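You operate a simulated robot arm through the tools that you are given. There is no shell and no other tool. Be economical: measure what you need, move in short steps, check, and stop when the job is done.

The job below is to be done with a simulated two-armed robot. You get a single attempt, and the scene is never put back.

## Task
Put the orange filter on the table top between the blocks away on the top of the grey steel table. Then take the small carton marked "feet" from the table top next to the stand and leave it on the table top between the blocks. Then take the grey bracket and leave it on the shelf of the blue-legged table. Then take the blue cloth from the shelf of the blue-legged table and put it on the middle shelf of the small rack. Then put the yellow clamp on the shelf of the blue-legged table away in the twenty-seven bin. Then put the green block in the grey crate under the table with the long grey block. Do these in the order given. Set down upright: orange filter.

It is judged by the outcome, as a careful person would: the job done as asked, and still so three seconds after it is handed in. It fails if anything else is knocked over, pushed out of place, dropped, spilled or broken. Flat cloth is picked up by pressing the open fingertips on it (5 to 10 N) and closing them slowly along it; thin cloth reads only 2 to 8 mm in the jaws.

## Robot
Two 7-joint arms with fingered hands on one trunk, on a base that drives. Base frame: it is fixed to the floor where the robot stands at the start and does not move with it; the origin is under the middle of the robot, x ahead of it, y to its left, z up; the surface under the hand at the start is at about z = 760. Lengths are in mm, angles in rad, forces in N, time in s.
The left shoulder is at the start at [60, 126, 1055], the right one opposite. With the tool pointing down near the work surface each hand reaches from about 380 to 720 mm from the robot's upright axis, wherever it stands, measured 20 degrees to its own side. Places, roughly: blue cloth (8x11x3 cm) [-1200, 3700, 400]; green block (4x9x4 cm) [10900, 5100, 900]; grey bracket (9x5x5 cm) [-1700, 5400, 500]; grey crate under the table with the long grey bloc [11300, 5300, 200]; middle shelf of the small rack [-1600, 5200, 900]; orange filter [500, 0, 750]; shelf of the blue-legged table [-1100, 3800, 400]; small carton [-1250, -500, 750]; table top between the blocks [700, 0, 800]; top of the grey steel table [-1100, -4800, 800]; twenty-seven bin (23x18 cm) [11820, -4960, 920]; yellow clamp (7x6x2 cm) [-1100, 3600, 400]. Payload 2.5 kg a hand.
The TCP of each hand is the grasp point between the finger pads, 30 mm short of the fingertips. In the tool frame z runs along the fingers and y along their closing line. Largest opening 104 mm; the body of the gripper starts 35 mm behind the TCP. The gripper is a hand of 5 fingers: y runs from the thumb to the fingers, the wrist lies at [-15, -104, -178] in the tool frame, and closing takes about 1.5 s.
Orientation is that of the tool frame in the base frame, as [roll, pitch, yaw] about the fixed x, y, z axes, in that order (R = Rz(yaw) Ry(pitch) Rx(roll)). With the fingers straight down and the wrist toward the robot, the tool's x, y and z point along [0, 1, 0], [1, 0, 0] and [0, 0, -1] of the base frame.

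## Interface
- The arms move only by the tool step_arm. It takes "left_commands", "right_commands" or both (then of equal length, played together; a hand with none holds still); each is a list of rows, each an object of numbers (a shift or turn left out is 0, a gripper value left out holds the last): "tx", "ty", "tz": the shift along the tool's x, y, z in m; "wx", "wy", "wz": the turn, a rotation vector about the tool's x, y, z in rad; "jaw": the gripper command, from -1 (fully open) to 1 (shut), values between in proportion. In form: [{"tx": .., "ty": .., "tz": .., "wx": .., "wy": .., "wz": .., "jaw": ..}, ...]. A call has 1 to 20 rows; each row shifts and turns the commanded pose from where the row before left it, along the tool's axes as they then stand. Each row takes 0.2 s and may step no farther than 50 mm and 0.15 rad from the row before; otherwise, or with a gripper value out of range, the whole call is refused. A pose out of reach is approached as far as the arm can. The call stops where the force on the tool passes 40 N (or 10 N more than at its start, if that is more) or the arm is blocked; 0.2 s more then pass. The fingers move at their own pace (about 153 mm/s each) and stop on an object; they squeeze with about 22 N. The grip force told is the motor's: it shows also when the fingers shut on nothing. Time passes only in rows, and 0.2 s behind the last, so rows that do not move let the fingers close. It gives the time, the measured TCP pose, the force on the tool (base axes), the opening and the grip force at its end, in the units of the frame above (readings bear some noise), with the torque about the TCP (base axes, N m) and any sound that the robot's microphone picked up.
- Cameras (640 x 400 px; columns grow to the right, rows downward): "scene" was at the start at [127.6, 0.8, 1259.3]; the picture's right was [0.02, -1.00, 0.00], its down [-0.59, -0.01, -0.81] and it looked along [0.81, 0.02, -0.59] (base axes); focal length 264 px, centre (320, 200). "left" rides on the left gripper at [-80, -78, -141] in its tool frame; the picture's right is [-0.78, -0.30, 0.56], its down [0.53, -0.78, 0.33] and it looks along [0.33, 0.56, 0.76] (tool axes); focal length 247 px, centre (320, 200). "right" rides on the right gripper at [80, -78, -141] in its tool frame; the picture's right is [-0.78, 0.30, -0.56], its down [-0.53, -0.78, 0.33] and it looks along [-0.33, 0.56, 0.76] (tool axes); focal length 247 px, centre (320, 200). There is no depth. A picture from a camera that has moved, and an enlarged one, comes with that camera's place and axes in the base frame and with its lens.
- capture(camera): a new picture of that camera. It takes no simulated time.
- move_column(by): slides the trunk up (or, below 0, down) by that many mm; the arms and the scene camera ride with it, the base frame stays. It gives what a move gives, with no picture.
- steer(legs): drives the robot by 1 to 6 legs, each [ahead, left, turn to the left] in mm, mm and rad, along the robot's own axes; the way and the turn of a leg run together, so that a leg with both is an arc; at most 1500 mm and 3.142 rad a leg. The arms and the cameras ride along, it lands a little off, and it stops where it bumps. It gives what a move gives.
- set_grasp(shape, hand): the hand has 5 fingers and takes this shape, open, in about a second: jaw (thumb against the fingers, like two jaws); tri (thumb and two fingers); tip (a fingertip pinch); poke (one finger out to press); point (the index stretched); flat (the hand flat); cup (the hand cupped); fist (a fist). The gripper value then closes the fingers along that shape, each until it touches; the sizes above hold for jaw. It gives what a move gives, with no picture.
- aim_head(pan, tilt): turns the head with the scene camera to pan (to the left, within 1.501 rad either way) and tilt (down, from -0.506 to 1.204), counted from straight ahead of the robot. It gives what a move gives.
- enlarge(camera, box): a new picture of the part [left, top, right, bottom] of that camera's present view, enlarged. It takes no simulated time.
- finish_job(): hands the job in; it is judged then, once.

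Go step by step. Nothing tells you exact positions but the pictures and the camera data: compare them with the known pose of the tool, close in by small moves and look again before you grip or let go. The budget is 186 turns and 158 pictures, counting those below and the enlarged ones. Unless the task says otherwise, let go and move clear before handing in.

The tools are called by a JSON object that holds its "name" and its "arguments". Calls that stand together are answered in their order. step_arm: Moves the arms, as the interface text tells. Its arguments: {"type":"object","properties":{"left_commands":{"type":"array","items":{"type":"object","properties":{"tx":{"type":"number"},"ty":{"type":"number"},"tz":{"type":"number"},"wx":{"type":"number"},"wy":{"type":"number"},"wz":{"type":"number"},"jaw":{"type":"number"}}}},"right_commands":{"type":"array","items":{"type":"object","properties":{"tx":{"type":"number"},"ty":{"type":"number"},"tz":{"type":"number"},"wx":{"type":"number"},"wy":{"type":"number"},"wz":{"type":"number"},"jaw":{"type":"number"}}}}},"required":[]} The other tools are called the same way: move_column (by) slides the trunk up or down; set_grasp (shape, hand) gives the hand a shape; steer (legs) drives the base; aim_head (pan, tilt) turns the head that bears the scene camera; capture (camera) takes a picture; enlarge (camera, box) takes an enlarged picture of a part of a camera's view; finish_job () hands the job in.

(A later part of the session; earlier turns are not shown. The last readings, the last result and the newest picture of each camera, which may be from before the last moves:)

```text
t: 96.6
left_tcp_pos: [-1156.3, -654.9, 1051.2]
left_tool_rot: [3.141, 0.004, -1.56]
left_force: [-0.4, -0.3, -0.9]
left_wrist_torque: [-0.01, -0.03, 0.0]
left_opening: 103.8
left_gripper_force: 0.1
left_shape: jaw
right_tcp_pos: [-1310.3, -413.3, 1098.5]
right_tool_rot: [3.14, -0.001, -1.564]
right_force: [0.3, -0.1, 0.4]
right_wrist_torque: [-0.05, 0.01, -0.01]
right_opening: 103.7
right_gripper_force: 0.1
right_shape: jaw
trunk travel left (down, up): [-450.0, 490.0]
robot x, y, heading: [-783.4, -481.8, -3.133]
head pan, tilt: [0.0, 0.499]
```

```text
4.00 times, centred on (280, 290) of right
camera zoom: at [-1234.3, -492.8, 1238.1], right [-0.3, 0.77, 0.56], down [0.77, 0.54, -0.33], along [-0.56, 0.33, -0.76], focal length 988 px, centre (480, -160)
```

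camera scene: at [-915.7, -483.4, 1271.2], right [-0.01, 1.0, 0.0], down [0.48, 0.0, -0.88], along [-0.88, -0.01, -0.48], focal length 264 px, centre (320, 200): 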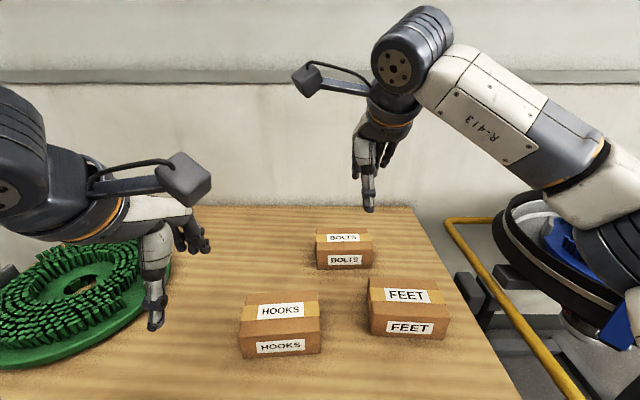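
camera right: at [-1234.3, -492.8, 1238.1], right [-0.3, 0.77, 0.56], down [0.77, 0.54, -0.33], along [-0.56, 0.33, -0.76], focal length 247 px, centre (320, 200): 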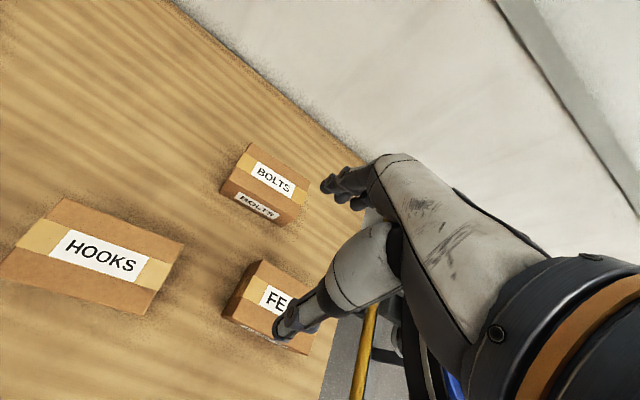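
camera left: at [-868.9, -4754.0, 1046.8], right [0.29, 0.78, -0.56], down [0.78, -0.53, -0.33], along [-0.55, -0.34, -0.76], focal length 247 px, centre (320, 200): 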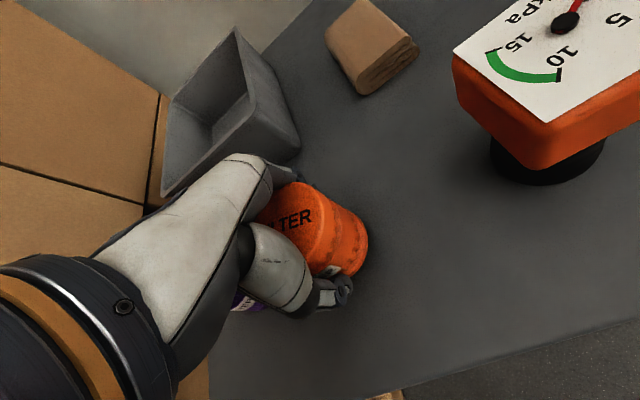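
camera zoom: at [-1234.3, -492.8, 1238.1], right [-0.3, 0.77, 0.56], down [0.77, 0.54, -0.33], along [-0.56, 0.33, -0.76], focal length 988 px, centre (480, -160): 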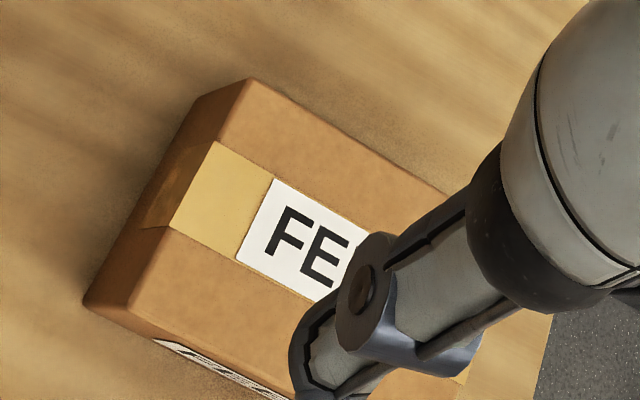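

FEET carton measured: centre ≈(−1311, −305), 148 × 95 mm, top ≈827, rotated ≈0.045 rad — a tight fit for the jaw. I'll align yaw and hover just above.

{"name": "step_arm", "arguments": {"right_commands": [{"tx": -0.027, "wz": 0.026}, {"tx": -0.027, "wz": 0.026}, {"tx": -0.027}, {"tx": -0.027}, {"tz": 0.045}, {"tz": 0.045}, {"tz": 0.045}, {"tz": 0.045}, {"tz": 0.03}, {}]}}

{"name": "capture", "arguments": {"camera": "right"}}

{"name": "enlarge", "arguments": {"camera": "scene", "box": [340, 230, 500, 330]}}

```text
t: 98.8
left_tcp_pos: [-1156.7, -655.7, 1051.8]
left_tool_rot: [3.14, 0.005, -1.562]
left_force: [-0.7, 0.9, -0.4]
left_wrist_torque: [-0.01, -0.01, -0.01]
left_opening: 103.9
left_gripper_force: 0.1
left_shape: jaw
right_tcp_pos: [-1309.2, -306.5, 887.1]
right_tool_rot: [3.139, -0.001, -1.618]
right_force: [-0.1, -0.3, 0.3]
right_wrist_torque: [-0.02, -0.01, 0.01]
right_opening: 103.7
right_gripper_force: 0.1
right_shape: jaw
trunk travel left (down, up): [-450.0, 490.0]
robot x, y, heading: [-784.3, -480.9, -3.138]
head pan, tilt: [0.0, 0.499]
```

```text
125 pictures are left
camera right: at [-1236.6, -389.7, 1026.0], right [-0.26, 0.79, 0.56], down [0.8, 0.5, -0.33], along [-0.54, 0.36, -0.76], focal length 247 px, centre (320, 200)
```

right: 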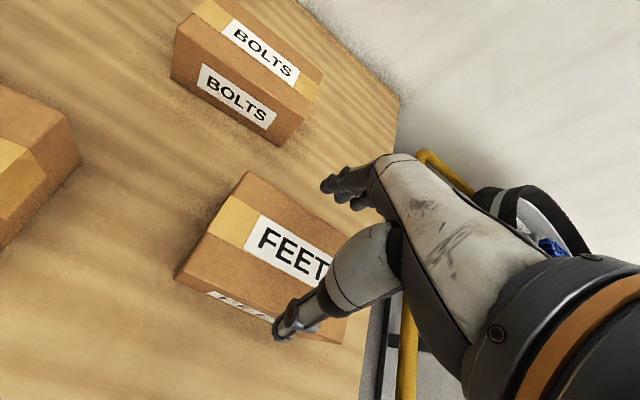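

```text
4.00 times, centred on (420, 280) of scene
camera zoom: at [-915.4, -483.4, 1271.3], right [-0.01, 1.0, 0.0], down [0.48, 0.0, -0.88], along [-0.88, -0.01, -0.48], focal length 1057 px, centre (-80, -120)
```

zoom: 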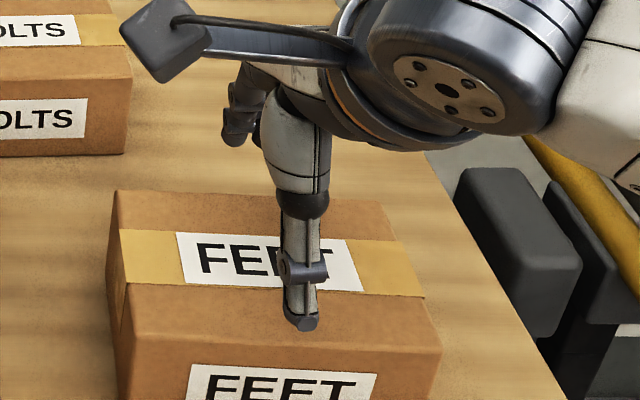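

{"name": "enlarge", "arguments": {"camera": "right", "box": [160, 160, 360, 360]}}

```text
2.00 times, centred on (260, 260) of right
camera zoom: at [-1236.6, -389.7, 1026.0], right [-0.26, 0.79, 0.56], down [0.8, 0.5, -0.33], along [-0.54, 0.36, -0.76], focal length 494 px, centre (440, 80)
```

zoom: 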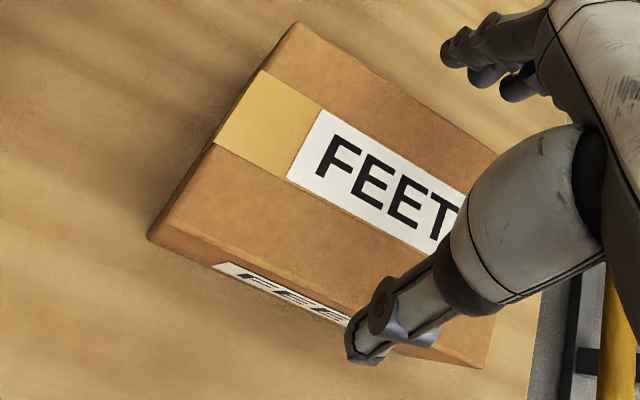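

Centre confirmed at x≈−1311. I shift 2 mm and start descending so the fingertips just pass the top edges, then check.

{"name": "step_arm", "arguments": {"right_commands": [{"ty": 0.002}, {"tz": 0.015}, {"tz": 0.01}, {"tz": 0.01}, {"tz": 0.005}, {}]}}

{"name": "enlarge", "arguments": {"camera": "right", "box": [200, 160, 440, 360]}}

{"name": "enlarge", "arguments": {"camera": "scene", "box": [360, 250, 480, 350]}}

```text
t: 100.2
left_tcp_pos: [-1155.3, -654.9, 1052.1]
left_tool_rot: [3.14, 0.007, -1.561]
left_force: [1.5, 0.5, -0.1]
left_wrist_torque: [0.04, 0.0, 0.01]
left_opening: 103.8
left_gripper_force: 0.0
left_shape: jaw
right_tcp_pos: [-1310.9, -304.0, 848.8]
right_tool_rot: [3.14, -0.001, -1.616]
right_force: [-0.3, 0.2, 0.2]
right_wrist_torque: [0.0, -0.01, 0.03]
right_opening: 103.8
right_gripper_force: 0.0
right_shape: jaw
trunk travel left (down, up): [-450.0, 490.0]
robot x, y, heading: [-785.8, -481.0, -3.132]
head pan, tilt: [0.0, 0.499]
```

```text
2.00 times, centred on (320, 260) of right
camera zoom: at [-1237.8, -388.2, 988.2], right [-0.26, 0.79, 0.56], down [0.8, 0.5, -0.33], along [-0.54, 0.36, -0.76], focal length 494 px, centre (320, 80)
```

zoom: 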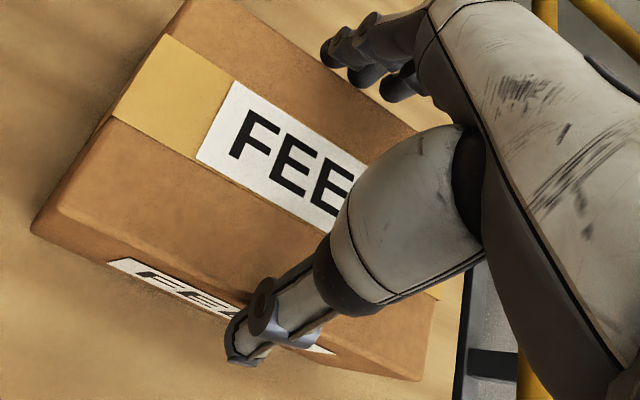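

```text
4.00 times, centred on (420, 300) of scene
camera zoom: at [-915.4, -483.4, 1271.3], right [-0.01, 1.0, 0.0], down [0.48, 0.0, -0.88], along [-0.88, -0.01, -0.48], focal length 1057 px, centre (-80, -200)
```

zoom: 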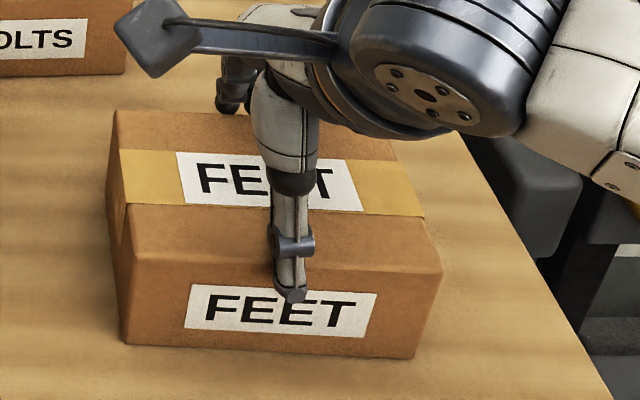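

Thumb is just in front of the face and the fingers just behind. I continue down to z≈806.

{"name": "step_arm", "arguments": {"right_commands": [{"tz": 0.009}, {"tz": 0.009}, {"tz": 0.009}, {"tz": 0.008}, {"tz": 0.008}, {}]}}

{"name": "capture", "arguments": {"camera": "right"}}

```text
t: 101.3
left_tcp_pos: [-1154.3, -654.6, 1053.0]
left_tool_rot: [3.139, 0.005, -1.563]
left_force: [-0.1, 0.3, -0.1]
left_wrist_torque: [0.02, -0.01, 0.04]
left_opening: 103.6
left_gripper_force: 0.1
left_shape: jaw
right_tcp_pos: [-1315.8, -307.1, 823.4]
right_tool_rot: [3.112, -0.012, -1.616]
right_force: [6.1, 0.9, 16.6]
right_wrist_torque: [-0.08, -0.5, 0.0]
right_opening: 103.9
right_gripper_force: 0.1
right_shape: jaw
trunk travel left (down, up): [-450.0, 490.0]
robot x, y, heading: [-786.7, -479.4, -3.137]
head pan, tilt: [0.0, 0.499]
stopped in row 5 (right hand): the force on the tool passed its limit at 44 N (the readings are from after the stop); the commanded pose is now the measured one
```

```text
120 pictures are left
camera right: at [-1238.3, -389.3, 960.8], right [-0.24, 0.79, 0.56], down [0.79, 0.5, -0.36], along [-0.56, 0.35, -0.75], focal length 247 px, centre (320, 200)
```

right: 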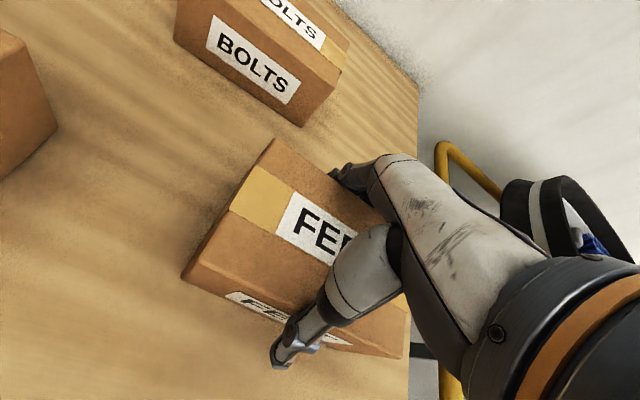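

Something of the palm touched at z 823; the tips are already ~34 mm below the top, which suffices. I raise slightly, level the hand and close.

{"name": "step_arm", "arguments": {"right_commands": [{"tz": -0.005, "wx": 0.029, "wy": -0.012}, {}, {}]}}

{"name": "enlarge", "arguments": {"camera": "right", "box": [200, 120, 440, 370]}}

```text
t: 102.1
left_tcp_pos: [-1154.9, -655.8, 1051.5]
left_tool_rot: [3.139, 0.007, -1.561]
left_force: [-0.1, 0.1, 0.5]
left_wrist_torque: [-0.02, -0.01, 0.02]
left_opening: 103.6
left_gripper_force: 0.1
left_shape: jaw
right_tcp_pos: [-1314.8, -305.9, 824.0]
right_tool_rot: [-3.135, 0.006, -1.616]
right_force: [1.2, -0.5, 8.0]
right_wrist_torque: [-0.04, 0.35, 0.09]
right_opening: 103.9
right_gripper_force: 0.1
right_shape: jaw
trunk travel left (down, up): [-450.0, 490.0]
robot x, y, heading: [-786.5, -478.4, -3.136]
head pan, tilt: [0.0, 0.499]
```

```text
1.60 times, centred on (320, 245) of right
camera zoom: at [-1243.2, -391.0, 963.3], right [-0.26, 0.79, 0.56], down [0.8, 0.5, -0.32], along [-0.53, 0.36, -0.76], focal length 395 px, centre (320, 128)
```

zoom: 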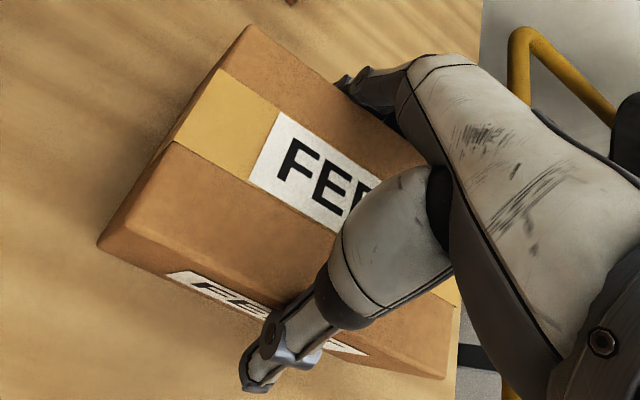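

{"name": "step_arm", "arguments": {"right_commands": [{"tz": -0.005, "wx": -0.006, "wy": 0.006}, {"ty": -0.003}, {}]}}

{"name": "step_arm", "arguments": {"right_commands": [{"jaw": -0.7}, {"jaw": -0.3}, {"jaw": 0.2}, {"jaw": 1}, {}, {}, {}, {}]}}

{"name": "enlarge", "arguments": {"camera": "right", "box": [200, 120, 440, 370]}}

```text
t: 102.9
left_tcp_pos: [-1154.7, -656.2, 1050.5]
left_tool_rot: [3.14, 0.006, -1.563]
left_force: [0.0, 0.1, 0.0]
left_wrist_torque: [0.0, -0.01, -0.01]
left_opening: 103.8
left_gripper_force: 0.1
left_shape: jaw
right_tcp_pos: [-1312.6, -305.9, 826.3]
right_tool_rot: [-3.137, -0.002, -1.616]
right_force: [0.6, 0.6, -2.4]
right_wrist_torque: [-0.04, 0.05, -0.02]
right_opening: 103.8
right_gripper_force: 0.1
right_shape: jaw
trunk travel left (down, up): [-450.0, 490.0]
robot x, y, heading: [-783.3, -478.2, -3.136]
head pan, tilt: [0.0, 0.499]
```

```text
t: 104.7
left_tcp_pos: [-1156.8, -654.7, 1050.8]
left_tool_rot: [3.141, 0.006, -1.562]
left_force: [-0.9, 0.7, 0.0]
left_wrist_torque: [-0.02, 0.0, 0.03]
left_opening: 104.0
left_gripper_force: 0.0
left_shape: jaw
right_tcp_pos: [-1312.8, -305.4, 828.7]
right_tool_rot: [-3.138, -0.001, -1.616]
right_force: [-0.3, -0.3, 0.2]
right_wrist_torque: [-0.02, 0.02, 0.01]
right_opening: 92.7
right_gripper_force: 22.2
right_shape: jaw
trunk travel left (down, up): [-450.0, 490.0]
robot x, y, heading: [-783.2, -479.9, -3.138]
head pan, tilt: [0.0, 0.499]
```

```text
1.60 times, centred on (320, 245) of right
camera zoom: at [-1240.2, -390.2, 967.6], right [-0.26, 0.79, 0.55], down [0.8, 0.5, -0.33], along [-0.54, 0.36, -0.76], focal length 395 px, centre (320, 128)
```

zoom: 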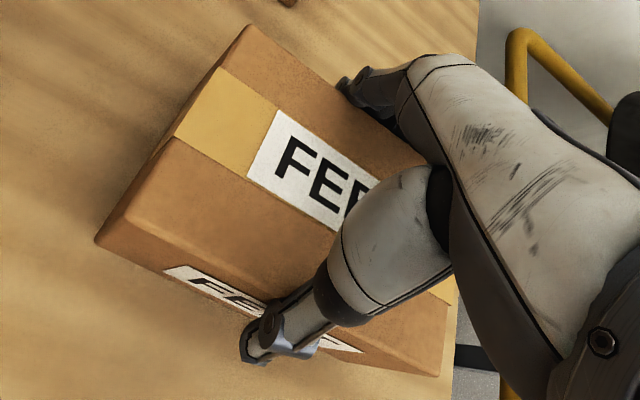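

Gripped at 92.7 mm. I lift slowly and check that it comes along.

{"name": "step_arm", "arguments": {"right_commands": [{"tz": -0.01}, {"tz": -0.02}, {"tz": -0.03}, {"tz": -0.03}, {"tz": -0.04}, {"tz": -0.04}, {}]}}

{"name": "capture", "arguments": {"camera": "scene"}}

```text
t: 106.3
left_tcp_pos: [-1156.3, -655.5, 1051.3]
left_tool_rot: [3.139, 0.006, -1.563]
left_force: [0.3, -0.8, -0.1]
left_wrist_torque: [-0.01, 0.06, 0.01]
left_opening: 103.7
left_gripper_force: 0.0
left_shape: jaw
right_tcp_pos: [-1314.0, -304.7, 998.0]
right_tool_rot: [-3.137, -0.001, -1.615]
right_force: [-0.4, -0.3, -1.8]
right_wrist_torque: [0.0, -0.02, -0.02]
right_opening: 92.5
right_gripper_force: 21.8
right_shape: jaw
trunk travel left (down, up): [-450.0, 490.0]
robot x, y, heading: [-781.2, -479.5, -3.134]
head pan, tilt: [0.0, 0.499]
```

```text
117 pictures are left
camera scene: at [-915.5, -483.3, 1271.2], right [-0.01, 1.0, 0.0], down [0.48, 0.0, -0.88], along [-0.88, -0.01, -0.48], focal length 264 px, centre (320, 200)
```

scene: 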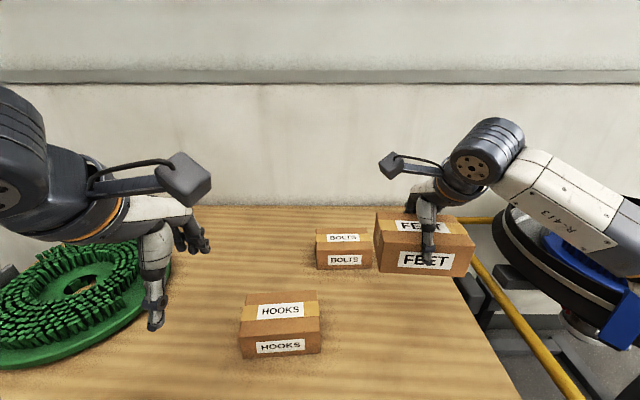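

The carton is held and light (~2 N). I raise it, back away from the table, turn around toward the first table.

{"name": "step_arm", "arguments": {"right_commands": [{"tz": -0.045}, {"tz": -0.045}]}}

{"name": "steer", "arguments": {"legs": [[-560, 0, 0], [0, 0, 3.13], [0, 630, 0]]}}

{"name": "aim_head", "arguments": {"pan": 0.0, "tilt": 0.6}}

{"name": "capture", "arguments": {"camera": "scene"}}

```text
t: 106.9
left_tcp_pos: [-1155.3, -655.7, 1051.0]
left_tool_rot: [3.14, 0.005, -1.563]
left_force: [-0.1, 0.4, -0.5]
left_wrist_torque: [-0.01, 0.02, 0.02]
left_opening: 103.6
left_gripper_force: 0.1
left_shape: jaw
right_tcp_pos: [-1316.6, -306.2, 1088.8]
right_tool_rot: [-3.139, -0.001, -1.615]
right_force: [0.1, 0.2, -1.2]
right_wrist_torque: [-0.02, 0.02, -0.01]
right_opening: 92.6
right_gripper_force: 21.6
right_shape: jaw
trunk travel left (down, up): [-450.0, 490.0]
robot x, y, heading: [-782.9, -484.3, -3.134]
head pan, tilt: [0.0, 0.499]
```

```text
t: 120.7
left_tcp_pos: [92.4, 338.0, 1051.7]
left_tool_rot: [3.141, 0.005, 1.647]
left_force: [1.1, -0.4, -1.4]
left_wrist_torque: [0.04, 0.0, 0.0]
left_opening: 103.9
left_gripper_force: 0.1
left_shape: jaw
right_tcp_pos: [275.7, -2.4, 1089.8]
right_tool_rot: [-3.139, -0.002, 1.591]
right_force: [-1.0, 0.3, -1.7]
right_wrist_torque: [0.01, 0.01, -0.04]
right_opening: 92.2
right_gripper_force: 21.8
right_shape: jaw
trunk travel left (down, up): [-450.0, 490.0]
robot x, y, heading: [-266.0, 140.8, 0.073]
head pan, tilt: [0.0, 0.499]
```

```text
t: 121.4
left_tcp_pos: [94.0, 337.4, 1050.5]
left_tool_rot: [3.14, 0.005, 1.646]
left_force: [-0.4, -0.3, -0.4]
left_wrist_torque: [-0.04, 0.01, 0.03]
left_opening: 103.6
left_gripper_force: 0.1
left_shape: jaw
right_tcp_pos: [276.1, -0.8, 1088.6]
right_tool_rot: [-3.138, -0.002, 1.591]
right_force: [0.3, 0.1, -2.2]
right_wrist_torque: [0.0, 0.01, 0.01]
right_opening: 92.0
right_gripper_force: 22.0
right_shape: jaw
trunk travel left (down, up): [-450.0, 490.0]
robot x, y, heading: [-265.0, 142.0, 0.073]
head pan, tilt: [0.0, 0.6]
```

```text
116 pictures are left
camera scene: at [-137.0, 148.0, 1262.2], right [0.07, -1.0, 0.0], down [-0.56, -0.04, -0.83], along [0.82, 0.06, -0.56], focal length 264 px, centre (320, 200)
```

scene: 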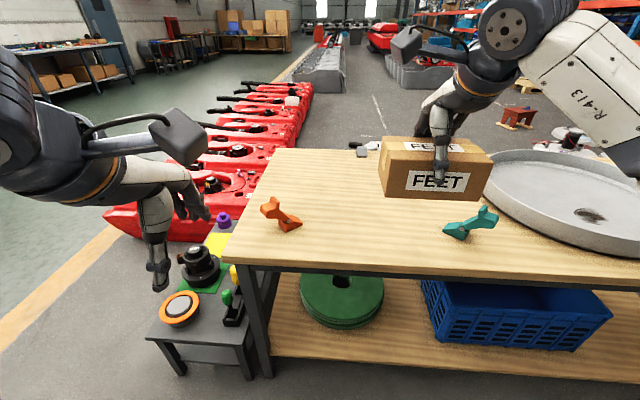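

Both blocks are visible with free space between them. I square up and drive forward.

{"name": "steer", "arguments": {"legs": [[0, 0, -0.073], [245, 0, 0]]}}

{"name": "capture", "arguments": {"camera": "scene"}}

```text
t: 123.6
left_tcp_pos: [353.0, 307.2, 1051.6]
left_tool_rot: [3.139, 0.006, 1.569]
left_force: [0.2, 0.5, -0.9]
left_wrist_torque: [0.04, 0.0, 0.0]
left_opening: 103.6
left_gripper_force: 0.0
left_shape: jaw
right_tcp_pos: [509.6, -42.2, 1090.2]
right_tool_rot: [-3.138, -0.002, 1.514]
right_force: [1.0, 0.0, -2.1]
right_wrist_torque: [0.02, 0.02, 0.0]
right_opening: 92.1
right_gripper_force: 21.9
right_shape: jaw
trunk travel left (down, up): [-450.0, 490.0]
robot x, y, heading: [-24.6, 140.9, -0.003]
head pan, tilt: [0.0, 0.6]
```

```text
115 pictures are left
camera scene: at [108.7, 137.7, 1262.1], right [0.0, -1.0, 0.0], down [-0.57, 0.0, -0.82], along [0.82, 0.0, -0.57], focal length 264 px, centre (320, 200)
```

scene: 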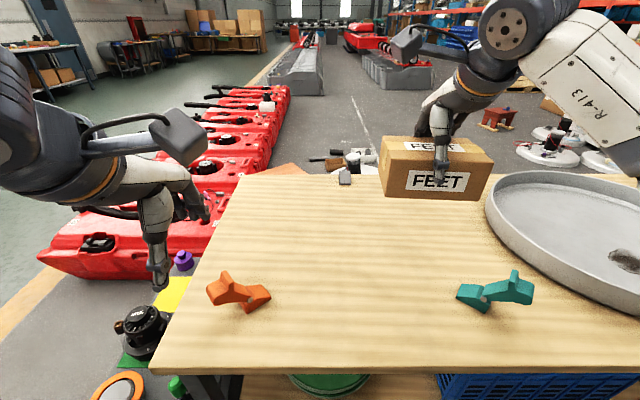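

The midpoint between the blocks is about (470, 38). I align the hand, move over it and go down to 25 mm above the surface.

{"name": "step_arm", "arguments": {"right_commands": [{"wz": -0.057}, {"tx": 0.04, "ty": -0.018}, {"tx": 0.037, "ty": -0.017}, {"tz": 0.045}, {"tz": 0.045}, {"tz": 0.045}, {"tz": 0.045}, {"tz": 0.03}, {"tz": 0.02}, {}]}}

{"name": "capture", "arguments": {"camera": "scene"}}

{"name": "capture", "arguments": {"camera": "right"}}

```text
t: 125.8
left_tcp_pos: [352.7, 308.5, 1051.4]
left_tool_rot: [3.14, 0.003, 1.568]
left_force: [-0.2, 0.1, -0.3]
left_wrist_torque: [0.03, 0.0, 0.01]
left_opening: 103.8
left_gripper_force: 0.1
left_shape: jaw
right_tcp_pos: [472.0, 34.6, 860.9]
right_tool_rot: [-3.137, -0.002, 1.572]
right_force: [-0.4, 0.7, -2.5]
right_wrist_torque: [0.0, -0.03, 0.0]
right_opening: 92.5
right_gripper_force: 22.1
right_shape: jaw
trunk travel left (down, up): [-450.0, 490.0]
robot x, y, heading: [-24.5, 140.7, -0.007]
head pan, tilt: [0.0, 0.6]
```

```text
114 pictures are left
camera scene: at [108.4, 137.7, 1262.2], right [0.0, -1.0, 0.0], down [-0.57, 0.0, -0.82], along [0.82, 0.0, -0.57], focal length 264 px, centre (320, 200)
```

scene: 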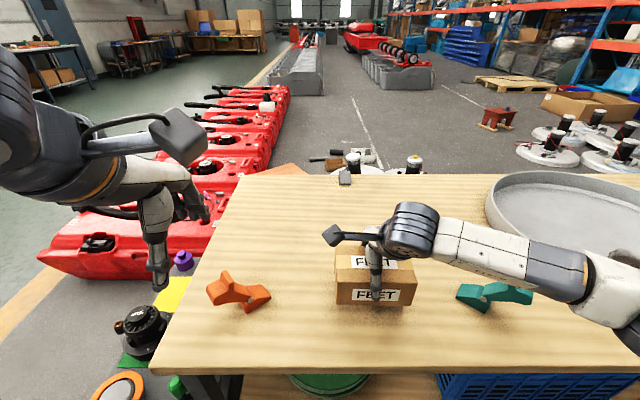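

```text
113 pictures are left
camera right: at [394.5, 112.7, 999.6], right [0.3, -0.78, 0.55], down [-0.78, -0.53, -0.33], along [0.55, -0.33, -0.76], focal length 247 px, centre (320, 200)
```

right: 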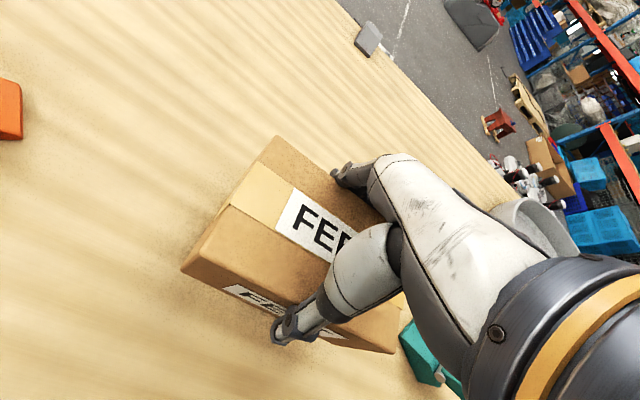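

{"name": "step_arm", "arguments": {"right_commands": [{"tz": 0.01}, {"tz": 0.01}, {"tz": 0.004}, {"tz": 0.003}, {}]}}

{"name": "step_arm", "arguments": {"right_commands": [{"tz": 0.002}, {"tz": 0.002}, {}]}}

```text
t: 127.0
left_tcp_pos: [352.1, 307.7, 1050.7]
left_tool_rot: [3.139, 0.005, 1.568]
left_force: [-0.7, 1.3, 0.0]
left_wrist_torque: [0.01, 0.02, -0.01]
left_opening: 103.9
left_gripper_force: 0.0
left_shape: jaw
right_tcp_pos: [471.8, 35.2, 832.3]
right_tool_rot: [-3.138, -0.002, 1.57]
right_force: [0.1, 1.0, -2.0]
right_wrist_torque: [0.05, 0.0, -0.01]
right_opening: 92.3
right_gripper_force: 22.1
right_shape: jaw
trunk travel left (down, up): [-450.0, 490.0]
robot x, y, heading: [-21.4, 140.2, -0.004]
head pan, tilt: [0.0, 0.6]
```

```text
t: 127.8
left_tcp_pos: [352.4, 309.3, 1051.9]
left_tool_rot: [3.14, 0.007, 1.571]
left_force: [0.5, 0.7, -0.4]
left_wrist_torque: [-0.02, -0.01, -0.02]
left_opening: 103.7
left_gripper_force: 0.1
left_shape: jaw
right_tcp_pos: [472.0, 33.8, 828.7]
right_tool_rot: [-3.138, -0.002, 1.571]
right_force: [-0.8, -0.6, -1.7]
right_wrist_torque: [-0.03, 0.01, -0.01]
right_opening: 92.4
right_gripper_force: 22.3
right_shape: jaw
trunk travel left (down, up): [-450.0, 490.0]
robot x, y, heading: [-21.9, 143.7, 0.002]
head pan, tilt: [0.0, 0.6]
```

{"name": "step_arm", "arguments": {"right_commands": [{"tz": 0.002}, {"tz": 0.002}, {}]}}

{"name": "step_arm", "arguments": {"right_commands": [{"tz": 0.002}, {"tz": 0.001}, {}]}}

```text
t: 128.6
left_tcp_pos: [351.6, 309.0, 1053.3]
left_tool_rot: [3.138, 0.005, 1.569]
left_force: [0.6, -0.5, -0.1]
left_wrist_torque: [0.0, -0.02, 0.02]
left_opening: 104.0
left_gripper_force: 0.0
left_shape: jaw
right_tcp_pos: [471.7, 35.9, 825.9]
right_tool_rot: [3.141, -0.001, 1.571]
right_force: [-2.2, -0.5, 6.6]
right_wrist_torque: [-0.08, -0.3, 0.01]
right_opening: 92.1
right_gripper_force: 21.2
right_shape: jaw
trunk travel left (down, up): [-450.0, 490.0]
robot x, y, heading: [-18.9, 135.6, -0.005]
head pan, tilt: [0.0, 0.6]
```

```text
t: 129.4
left_tcp_pos: [350.4, 309.6, 1053.4]
left_tool_rot: [3.137, 0.005, 1.568]
left_force: [1.5, -0.2, -0.1]
left_wrist_torque: [0.01, 0.0, 0.01]
left_opening: 103.7
left_gripper_force: 0.1
left_shape: jaw
right_tcp_pos: [472.2, 34.5, 824.8]
right_tool_rot: [3.139, -0.003, 1.574]
right_force: [-5.1, -0.8, 22.2]
right_wrist_torque: [-0.1, -0.86, 0.0]
right_opening: 92.0
right_gripper_force: 21.7
right_shape: jaw
trunk travel left (down, up): [-450.0, 490.0]
robot x, y, heading: [-19.5, 141.7, 0.001]
head pan, tilt: [0.0, 0.6]
```

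Contact made. I ease off slightly, open, and lift clear.

{"name": "step_arm", "arguments": {"right_commands": [{"tz": -0.002}, {"jaw": -0.85}, {"jaw": -1}, {}, {}]}}

{"name": "step_arm", "arguments": {"right_commands": [{"tz": -0.01}, {"tz": -0.015}, {"tz": -0.03}, {"tz": -0.05}, {"tz": -0.05}, {"tz": -0.05}, {"tz": -0.05}, {}]}}

{"name": "capture", "arguments": {"camera": "scene"}}

```text
t: 130.6
left_tcp_pos: [350.6, 308.1, 1052.3]
left_tool_rot: [3.137, 0.004, 1.568]
left_force: [-0.3, 0.2, 0.6]
left_wrist_torque: [-0.01, 0.03, -0.01]
left_opening: 104.0
left_gripper_force: 0.1
left_shape: jaw
right_tcp_pos: [472.6, 35.1, 824.1]
right_tool_rot: [-3.141, -0.002, 1.57]
right_force: [1.0, 1.9, 13.7]
right_wrist_torque: [0.06, -0.41, -0.04]
right_opening: 103.9
right_gripper_force: 0.1
right_shape: jaw
trunk travel left (down, up): [-450.0, 490.0]
robot x, y, heading: [-18.0, 138.2, -0.004]
head pan, tilt: [0.0, 0.6]
```

```text
t: 132.4
left_tcp_pos: [353.4, 309.7, 1051.1]
left_tool_rot: [3.14, 0.006, 1.567]
left_force: [0.2, 0.2, 0.7]
left_wrist_torque: [-0.01, 0.02, -0.01]
left_opening: 103.8
left_gripper_force: 0.0
left_shape: jaw
right_tcp_pos: [473.6, 31.8, 1081.1]
right_tool_rot: [-3.137, -0.001, 1.573]
right_force: [-0.3, 0.4, -2.2]
right_wrist_torque: [0.03, -0.03, -0.03]
right_opening: 103.9
right_gripper_force: 0.0
right_shape: jaw
trunk travel left (down, up): [-450.0, 490.0]
robot x, y, heading: [-18.6, 139.2, -0.004]
head pan, tilt: [0.0, 0.6]
```

```text
112 pictures are left
camera scene: at [108.4, 137.7, 1262.1], right [0.0, -1.0, 0.0], down [-0.57, 0.0, -0.82], along [0.82, 0.0, -0.57], focal length 264 px, centre (320, 200)
```

scene: 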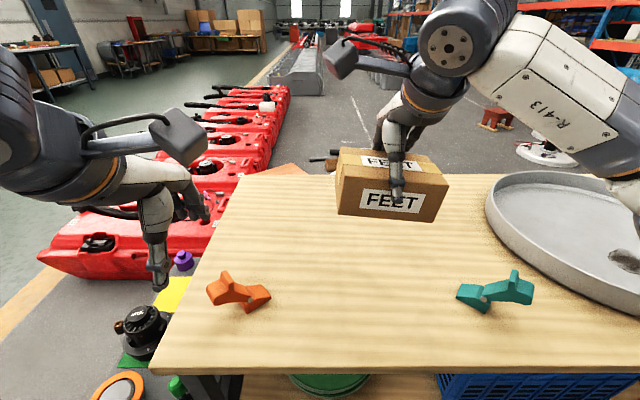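

The carton came up wedged in the open hand. I'll set it down again and open the hand wider by the "flat" shape before lifting.

{"name": "step_arm", "arguments": {"right_commands": [{"tz": 0.05}, {"tz": 0.05}, {"tz": 0.05}, {"tz": 0.05}, {"tz": 0.04}, {"tz": 0.006}, {"tz": 0.004}, {}]}}

{"name": "enlarge", "arguments": {"camera": "right", "box": [160, 100, 480, 400]}}

```text
t: 134.2
left_tcp_pos: [352.9, 309.7, 1050.8]
left_tool_rot: [3.141, 0.005, 1.569]
left_force: [1.1, -0.1, 0.0]
left_wrist_torque: [0.03, 0.01, -0.01]
left_opening: 103.7
left_gripper_force: 0.1
left_shape: jaw
right_tcp_pos: [472.3, 35.5, 828.9]
right_tool_rot: [-3.138, -0.002, 1.572]
right_force: [0.1, 0.9, -1.6]
right_wrist_torque: [-0.07, 0.08, 0.01]
right_opening: 103.6
right_gripper_force: 0.1
right_shape: jaw
trunk travel left (down, up): [-450.0, 490.0]
robot x, y, heading: [-22.8, 136.7, -0.006]
head pan, tilt: [0.0, 0.6]
```

```text
1.33 times, centred on (320, 250) of right
camera zoom: at [394.2, 114.5, 969.2], right [0.3, -0.78, 0.55], down [-0.78, -0.53, -0.33], along [0.55, -0.33, -0.76], focal length 329 px, centre (320, 133)
```

zoom: 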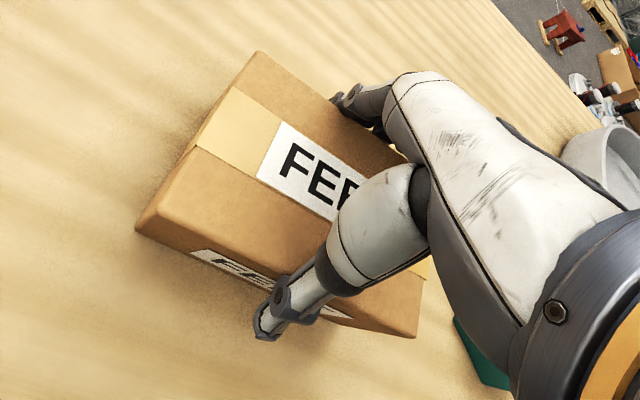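

{"name": "step_arm", "arguments": {"right_commands": [{"tz": 0.003}, {"tz": 0.001}, {}]}}

{"name": "set_grasp", "arguments": {"hand": "right", "shape": "flat"}}

{"name": "capture", "arguments": {"camera": "right"}}

{"name": "capture", "arguments": {"camera": "scene"}}

```text
t: 135.0
left_tcp_pos: [351.2, 309.5, 1051.8]
left_tool_rot: [3.137, 0.005, 1.57]
left_force: [-0.6, 0.8, -0.3]
left_wrist_torque: [-0.02, 0.02, 0.01]
left_opening: 103.8
left_gripper_force: 0.1
left_shape: jaw
right_tcp_pos: [472.1, 36.4, 826.8]
right_tool_rot: [3.139, -0.004, 1.57]
right_force: [-0.5, -0.7, 11.0]
right_wrist_torque: [0.03, 0.26, -0.02]
right_opening: 103.9
right_gripper_force: 0.1
right_shape: jaw
trunk travel left (down, up): [-450.0, 490.0]
robot x, y, heading: [-20.1, 143.3, -0.0]
head pan, tilt: [0.0, 0.6]
```

```text
t: 135.9
left_tcp_pos: [351.3, 307.9, 1052.9]
left_tool_rot: [3.138, 0.006, 1.569]
left_force: [0.1, 0.5, 0.0]
left_wrist_torque: [-0.03, 0.02, -0.03]
left_opening: 103.9
left_gripper_force: 0.1
left_shape: jaw
right_tcp_pos: [472.1, 35.8, 827.6]
right_tool_rot: [3.139, -0.004, 1.574]
right_force: [-2.4, 0.0, 10.4]
right_wrist_torque: [0.27, -0.91, 0.21]
right_opening: 0.0
right_gripper_force: 0.0
right_shape: flat
trunk travel left (down, up): [-450.0, 490.0]
robot x, y, heading: [-21.5, 138.2, -0.002]
head pan, tilt: [0.0, 0.6]
```

```text
110 pictures are left
camera right: at [393.6, 115.3, 966.9], right [0.3, -0.78, 0.55], down [-0.78, -0.54, -0.34], along [0.56, -0.33, -0.76], focal length 247 px, centre (320, 200)
```

right: 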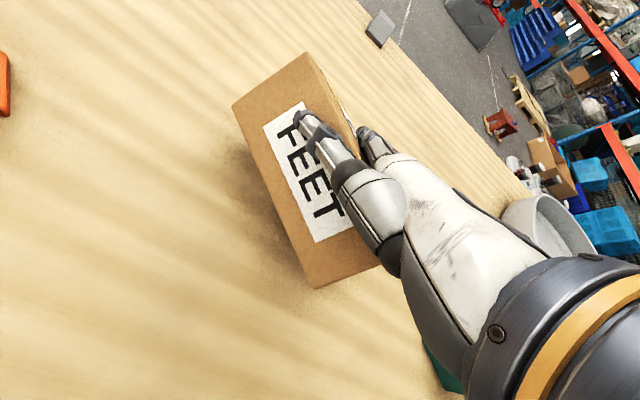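

```text
109 pictures are left
camera scene: at [107.0, 137.9, 1262.4], right [0.0, -1.0, 0.0], down [-0.56, 0.0, -0.83], along [0.83, 0.0, -0.56], focal length 264 px, centre (320, 200)
```

scene: 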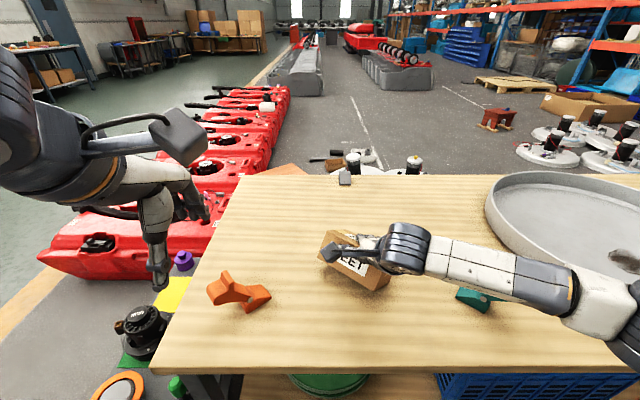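

The carton slipped out and rolled a bit. I lift the hand slowly and look.

{"name": "step_arm", "arguments": {"right_commands": [{"tz": -0.01}, {"tz": -0.01}, {"tz": -0.02}, {"tz": -0.03}, {"tz": -0.04}, {}]}}

{"name": "capture", "arguments": {"camera": "scene"}}

{"name": "capture", "arguments": {"camera": "right"}}

```text
t: 137.3
left_tcp_pos: [353.6, 309.9, 1052.8]
left_tool_rot: [3.14, 0.005, 1.569]
left_force: [0.5, -0.9, -0.5]
left_wrist_torque: [-0.01, 0.01, 0.01]
left_opening: 103.6
left_gripper_force: 0.0
left_shape: jaw
right_tcp_pos: [473.9, 36.7, 934.5]
right_tool_rot: [-3.138, -0.002, 1.572]
right_force: [0.2, 0.1, -0.6]
right_wrist_torque: [-0.01, -0.01, -0.01]
right_opening: 0.0
right_gripper_force: 0.0
right_shape: flat
trunk travel left (down, up): [-450.0, 490.0]
robot x, y, heading: [-20.7, 143.6, -0.001]
head pan, tilt: [0.0, 0.6]
```

```text
108 pictures are left
camera scene: at [108.2, 137.7, 1262.2], right [0.0, -1.0, 0.0], down [-0.56, 0.0, -0.83], along [0.83, 0.0, -0.56], focal length 264 px, centre (320, 200)
```

scene: 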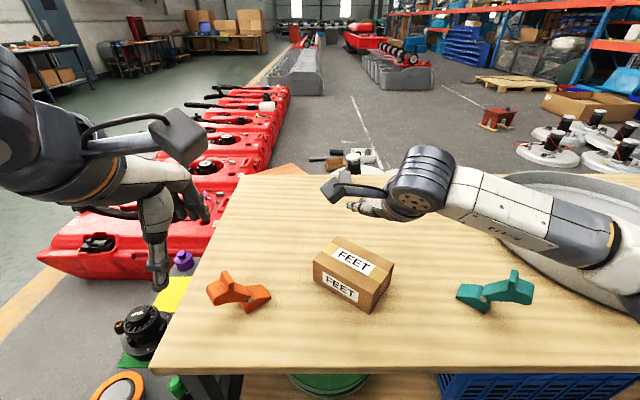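

```text
107 pictures are left
camera right: at [395.0, 115.2, 1074.7], right [0.3, -0.78, 0.55], down [-0.78, -0.53, -0.33], along [0.55, -0.33, -0.76], focal length 247 px, centre (320, 200)
```

right: 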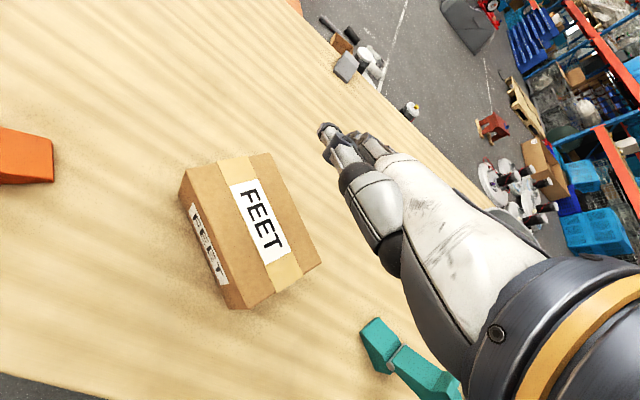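

The carton rests upright between the blocks. Next: raise the hand, restore the jaw shape, back off and turn toward +y to find the bracket.

{"name": "step_arm", "arguments": {"right_commands": [{"tz": -0.05}, {"tz": -0.05}, {"tz": -0.05}, {}]}}

{"name": "set_grasp", "arguments": {"hand": "right", "shape": "jaw"}}

{"name": "steer", "arguments": {"legs": [[-380, 0, 0], [0, 0, 1.57], [0, 120, 0]]}}

{"name": "aim_head", "arguments": {"pan": 0.2, "tilt": 0.2}}

{"name": "capture", "arguments": {"camera": "scene"}}

```text
t: 138.3
left_tcp_pos: [352.7, 309.7, 1051.5]
left_tool_rot: [3.141, 0.006, 1.57]
left_force: [-0.6, 0.8, 0.6]
left_wrist_torque: [-0.01, 0.01, -0.02]
left_opening: 103.8
left_gripper_force: 0.0
left_shape: jaw
right_tcp_pos: [472.6, 34.0, 1084.9]
right_tool_rot: [-3.139, -0.002, 1.572]
right_force: [-0.7, 0.2, 0.0]
right_wrist_torque: [0.02, -0.01, 0.0]
right_opening: 0.0
right_gripper_force: 0.0
right_shape: flat
trunk travel left (down, up): [-450.0, 490.0]
robot x, y, heading: [-17.9, 142.2, -0.007]
head pan, tilt: [0.0, 0.6]
```

```text
t: 139.2
left_tcp_pos: [352.3, 308.7, 1051.8]
left_tool_rot: [3.14, 0.006, 1.57]
left_force: [0.0, -0.9, 0.6]
left_wrist_torque: [0.02, -0.01, -0.02]
left_opening: 103.9
left_gripper_force: 0.0
left_shape: jaw
right_tcp_pos: [473.0, 34.4, 1085.0]
right_tool_rot: [-3.138, -0.002, 1.572]
right_force: [0.5, -0.4, 0.5]
right_wrist_torque: [-0.03, 0.0, 0.0]
right_opening: 103.6
right_gripper_force: 0.0
right_shape: jaw
trunk travel left (down, up): [-450.0, 490.0]
robot x, y, heading: [-18.4, 139.3, -0.001]
head pan, tilt: [0.0, 0.6]
```

```text
t: 146.3
left_tcp_pos: [-688.5, 513.9, 1052.6]
left_tool_rot: [3.14, 0.005, 3.139]
left_force: [-0.1, -0.5, -0.1]
left_wrist_torque: [0.01, -0.02, 0.0]
left_opening: 104.0
left_gripper_force: 0.1
left_shape: jaw
right_tcp_pos: [-413.3, 635.6, 1083.9]
right_tool_rot: [-3.138, -0.002, -3.14]
right_force: [-0.1, -0.3, -1.1]
right_wrist_torque: [-0.01, -0.02, 0.01]
right_opening: 103.7
right_gripper_force: 0.0
right_shape: jaw
trunk travel left (down, up): [-450.0, 490.0]
robot x, y, heading: [-517.2, 138.6, 1.57]
head pan, tilt: [0.0, 0.6]
```

```text
t: 147.2
left_tcp_pos: [-688.1, 514.5, 1052.1]
left_tool_rot: [3.141, 0.005, -3.14]
left_force: [-0.3, -0.1, 0.1]
left_wrist_torque: [0.0, 0.0, 0.0]
left_opening: 104.0
left_gripper_force: 0.2
left_shape: jaw
right_tcp_pos: [-413.4, 635.2, 1083.9]
right_tool_rot: [-3.138, -0.001, -3.139]
right_force: [-0.4, 0.3, 0.8]
right_wrist_torque: [-0.04, -0.02, 0.0]
right_opening: 103.8
right_gripper_force: 0.1
right_shape: jaw
trunk travel left (down, up): [-450.0, 490.0]
robot x, y, heading: [-515.8, 141.1, 1.571]
head pan, tilt: [0.201, 0.201]
```

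```text
106 pictures are left
camera scene: at [-535.3, 271.6, 1298.9], right [0.98, 0.2, 0.0], down [0.04, -0.2, -0.98], along [-0.19, 0.96, -0.2], focal length 264 px, centre (320, 200)
```

scene: 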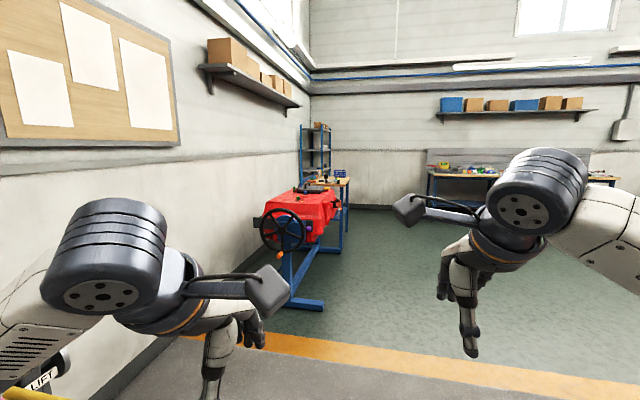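

I see a red valve rig on a blue stand, with the blue-legged table and the small rack behind it. I'll drive ahead past the rig and look.

{"name": "steer", "arguments": {"legs": [[1300, -130, 0], [1400, 0, 0]]}}

{"name": "aim_head", "arguments": {"pan": 0.75, "tilt": 0.3}}

{"name": "capture", "arguments": {"camera": "scene"}}

```text
t: 160.0
left_tcp_pos: [-548.7, 3153.1, 1051.6]
left_tool_rot: [3.139, 0.005, -3.138]
left_force: [-0.8, 0.0, 0.5]
left_wrist_torque: [-0.01, -0.02, -0.03]
left_opening: 103.7
left_gripper_force: 0.0
left_shape: jaw
right_tcp_pos: [-275.0, 3275.5, 1084.4]
right_tool_rot: [-3.138, -0.002, -3.134]
right_force: [-0.5, -0.9, 0.9]
right_wrist_torque: [0.01, 0.01, 0.0]
right_opening: 103.8
right_gripper_force: 0.0
right_shape: jaw
trunk travel left (down, up): [-450.0, 490.0]
robot x, y, heading: [-380.1, 2783.8, 1.573]
head pan, tilt: [0.201, 0.201]
```

```text
t: 161.0
left_tcp_pos: [-549.1, 3153.2, 1053.1]
left_tool_rot: [3.141, 0.006, -3.138]
left_force: [0.3, -0.2, 0.4]
left_wrist_torque: [0.01, -0.04, 0.01]
left_opening: 104.3
left_gripper_force: 0.1
left_shape: jaw
right_tcp_pos: [-275.7, 3275.1, 1085.0]
right_tool_rot: [-3.137, -0.001, -3.137]
right_force: [0.0, -0.9, -0.2]
right_wrist_torque: [0.02, 0.02, 0.02]
right_opening: 104.0
right_gripper_force: 0.2
right_shape: jaw
trunk travel left (down, up): [-450.0, 490.0]
robot x, y, heading: [-377.4, 2783.3, 1.576]
head pan, tilt: [0.75, 0.3]
```

```text
105 pictures are left
camera scene: at [-441.2, 2888.2, 1289.7], right [0.73, 0.68, 0.0], down [0.2, -0.22, -0.96], along [-0.65, 0.7, -0.3], focal length 264 px, centre (320, 200)
```

scene: 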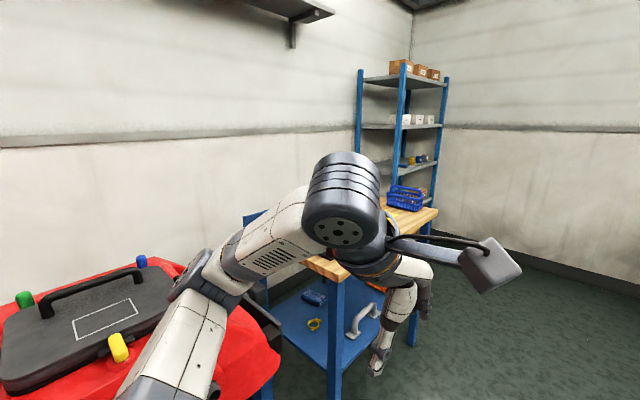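

I can see the shelf of the blue-legged table (cloth, clamp, a white handle) and the small rack in the corner. I'll drive on and look into the rack for the bracket.

{"name": "steer", "arguments": {"legs": [[1400, 0, 0], [400, 0, 0]]}}

{"name": "aim_head", "arguments": {"pan": 1.2, "tilt": 0.35}}

{"name": "capture", "arguments": {"camera": "scene"}}

```text
t: 170.2
left_tcp_pos: [-619.0, 4958.8, 1052.2]
left_tool_rot: [3.14, 0.004, -3.093]
left_force: [0.2, 0.7, 0.7]
left_wrist_torque: [0.02, 0.01, 0.0]
left_opening: 103.9
left_gripper_force: 0.1
left_shape: jaw
right_tcp_pos: [-351.5, 5093.8, 1083.1]
right_tool_rot: [-3.139, -0.001, -3.09]
right_force: [0.9, -0.6, 0.5]
right_wrist_torque: [0.01, -0.03, -0.02]
right_opening: 103.7
right_gripper_force: 0.0
right_shape: jaw
trunk travel left (down, up): [-450.0, 490.0]
robot x, y, heading: [-429.4, 4597.3, 1.616]
head pan, tilt: [0.75, 0.3]
```

```text
t: 171.1
left_tcp_pos: [-619.2, 4959.4, 1051.1]
left_tool_rot: [3.14, 0.006, -3.091]
left_force: [0.2, -0.1, 0.3]
left_wrist_torque: [-0.02, 0.0, 0.02]
left_opening: 103.8
left_gripper_force: 0.1
left_shape: jaw
right_tcp_pos: [-350.0, 5093.9, 1083.0]
right_tool_rot: [-3.139, -0.001, -3.09]
right_force: [-0.9, -0.3, 0.2]
right_wrist_torque: [-0.03, 0.0, 0.01]
right_opening: 103.9
right_gripper_force: 0.1
right_shape: jaw
trunk travel left (down, up): [-450.0, 490.0]
robot x, y, heading: [-433.1, 4593.7, 1.618]
head pan, tilt: [1.201, 0.351]
```

```text
104 pictures are left
camera scene: at [-520.6, 4663.4, 1285.0], right [0.32, 0.95, 0.0], down [0.33, -0.11, -0.94], along [-0.89, 0.3, -0.34], focal length 264 px, centre (320, 200)
```

scene: 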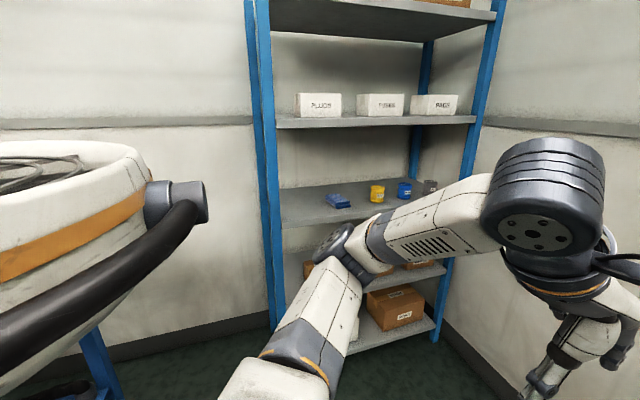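

The rack faces +x. I turn to face it and strafe in front, then look at its shelves.

{"name": "steer", "arguments": {"legs": [[0, 0, 1.524], [0, -500, 0]]}}

{"name": "aim_head", "arguments": {"pan": 0.0, "tilt": 0.5}}

{"name": "capture", "arguments": {"camera": "scene"}}

```text
t: 177.7
left_tcp_pos: [-803.3, 4921.0, 1051.4]
left_tool_rot: [3.139, 0.005, -1.561]
left_force: [0.0, 0.7, 0.4]
left_wrist_torque: [0.0, 0.0, 0.02]
left_opening: 103.5
left_gripper_force: 0.0
left_shape: jaw
right_tcp_pos: [-927.5, 5194.3, 1085.1]
right_tool_rot: [-3.139, -0.002, -1.56]
right_force: [0.5, 0.0, -0.7]
right_wrist_torque: [0.01, 0.03, 0.03]
right_opening: 103.9
right_gripper_force: 0.1
right_shape: jaw
trunk travel left (down, up): [-450.0, 490.0]
robot x, y, heading: [-432.8, 5095.7, -3.139]
head pan, tilt: [1.201, 0.351]
```

```text
t: 179.1
left_tcp_pos: [-804.2, 4921.1, 1051.6]
left_tool_rot: [3.138, 0.006, -1.561]
left_force: [0.4, -0.3, 0.2]
left_wrist_torque: [-0.02, 0.0, -0.01]
left_opening: 103.9
left_gripper_force: 0.1
left_shape: jaw
right_tcp_pos: [-927.3, 5194.3, 1084.8]
right_tool_rot: [-3.137, -0.001, -1.56]
right_force: [0.3, 1.1, -0.1]
right_wrist_torque: [0.0, -0.01, 0.01]
right_opening: 103.8
right_gripper_force: 0.1
right_shape: jaw
trunk travel left (down, up): [-450.0, 490.0]
robot x, y, heading: [-427.8, 5094.4, -3.135]
head pan, tilt: [0.0, 0.499]
```

```text
103 pictures are left
camera scene: at [-563.1, 5092.1, 1271.3], right [-0.01, 1.0, 0.0], down [0.48, 0.0, -0.88], along [-0.88, -0.01, -0.48], focal length 264 px, centre (320, 200)
```

scene: 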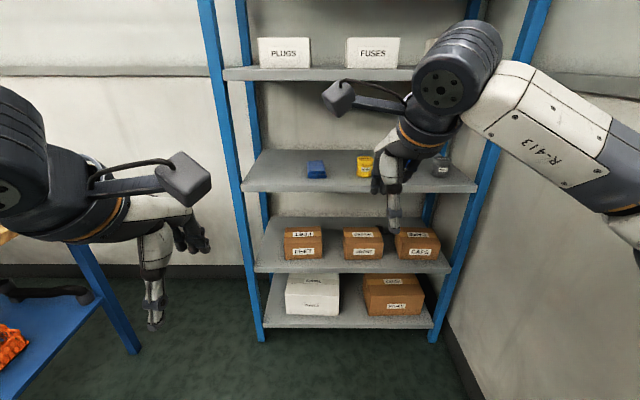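

Shelf levels appear at z≈170, 488, 854 and 1223, front at x≈−1400. I lower the trunk to look into the 488 level for the bracket.

{"name": "move_column", "arguments": {"by": -440}}

{"name": "aim_head", "arguments": {"pan": -0.1, "tilt": 0.25}}

{"name": "capture", "arguments": {"camera": "scene"}}

```text
refused: -440 is not a number from -400 to 400
```

```text
t: 179.9
left_tcp_pos: [-802.6, 4920.0, 1052.3]
left_tool_rot: [3.137, 0.006, -1.562]
left_force: [-0.2, -1.1, 0.0]
left_wrist_torque: [0.0, 0.03, 0.0]
left_opening: 103.7
left_gripper_force: 0.1
left_shape: jaw
right_tcp_pos: [-927.9, 5193.4, 1083.0]
right_tool_rot: [-3.138, -0.002, -1.56]
right_force: [-0.7, -0.9, 0.4]
right_wrist_torque: [-0.03, 0.01, -0.03]
right_opening: 103.7
right_gripper_force: 0.1
right_shape: jaw
trunk travel left (down, up): [-450.0, 490.0]
robot x, y, heading: [-435.2, 5095.0, -3.135]
head pan, tilt: [-0.099, 0.25]
```

```text
102 pictures are left
camera scene: at [-565.1, 5101.4, 1294.3], right [0.09, 1.0, 0.0], down [0.25, -0.02, -0.97], along [-0.96, 0.09, -0.25], focal length 264 px, centre (320, 200)
```

scene: 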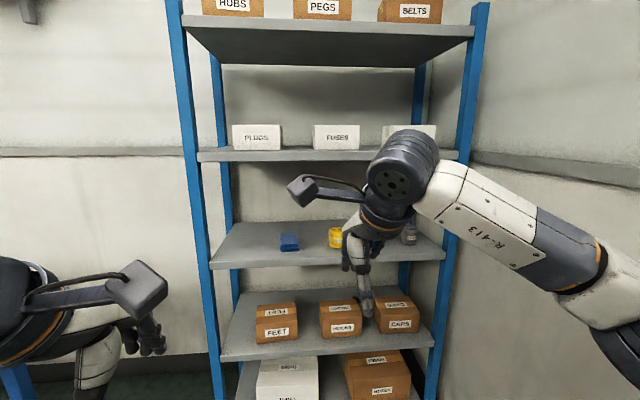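

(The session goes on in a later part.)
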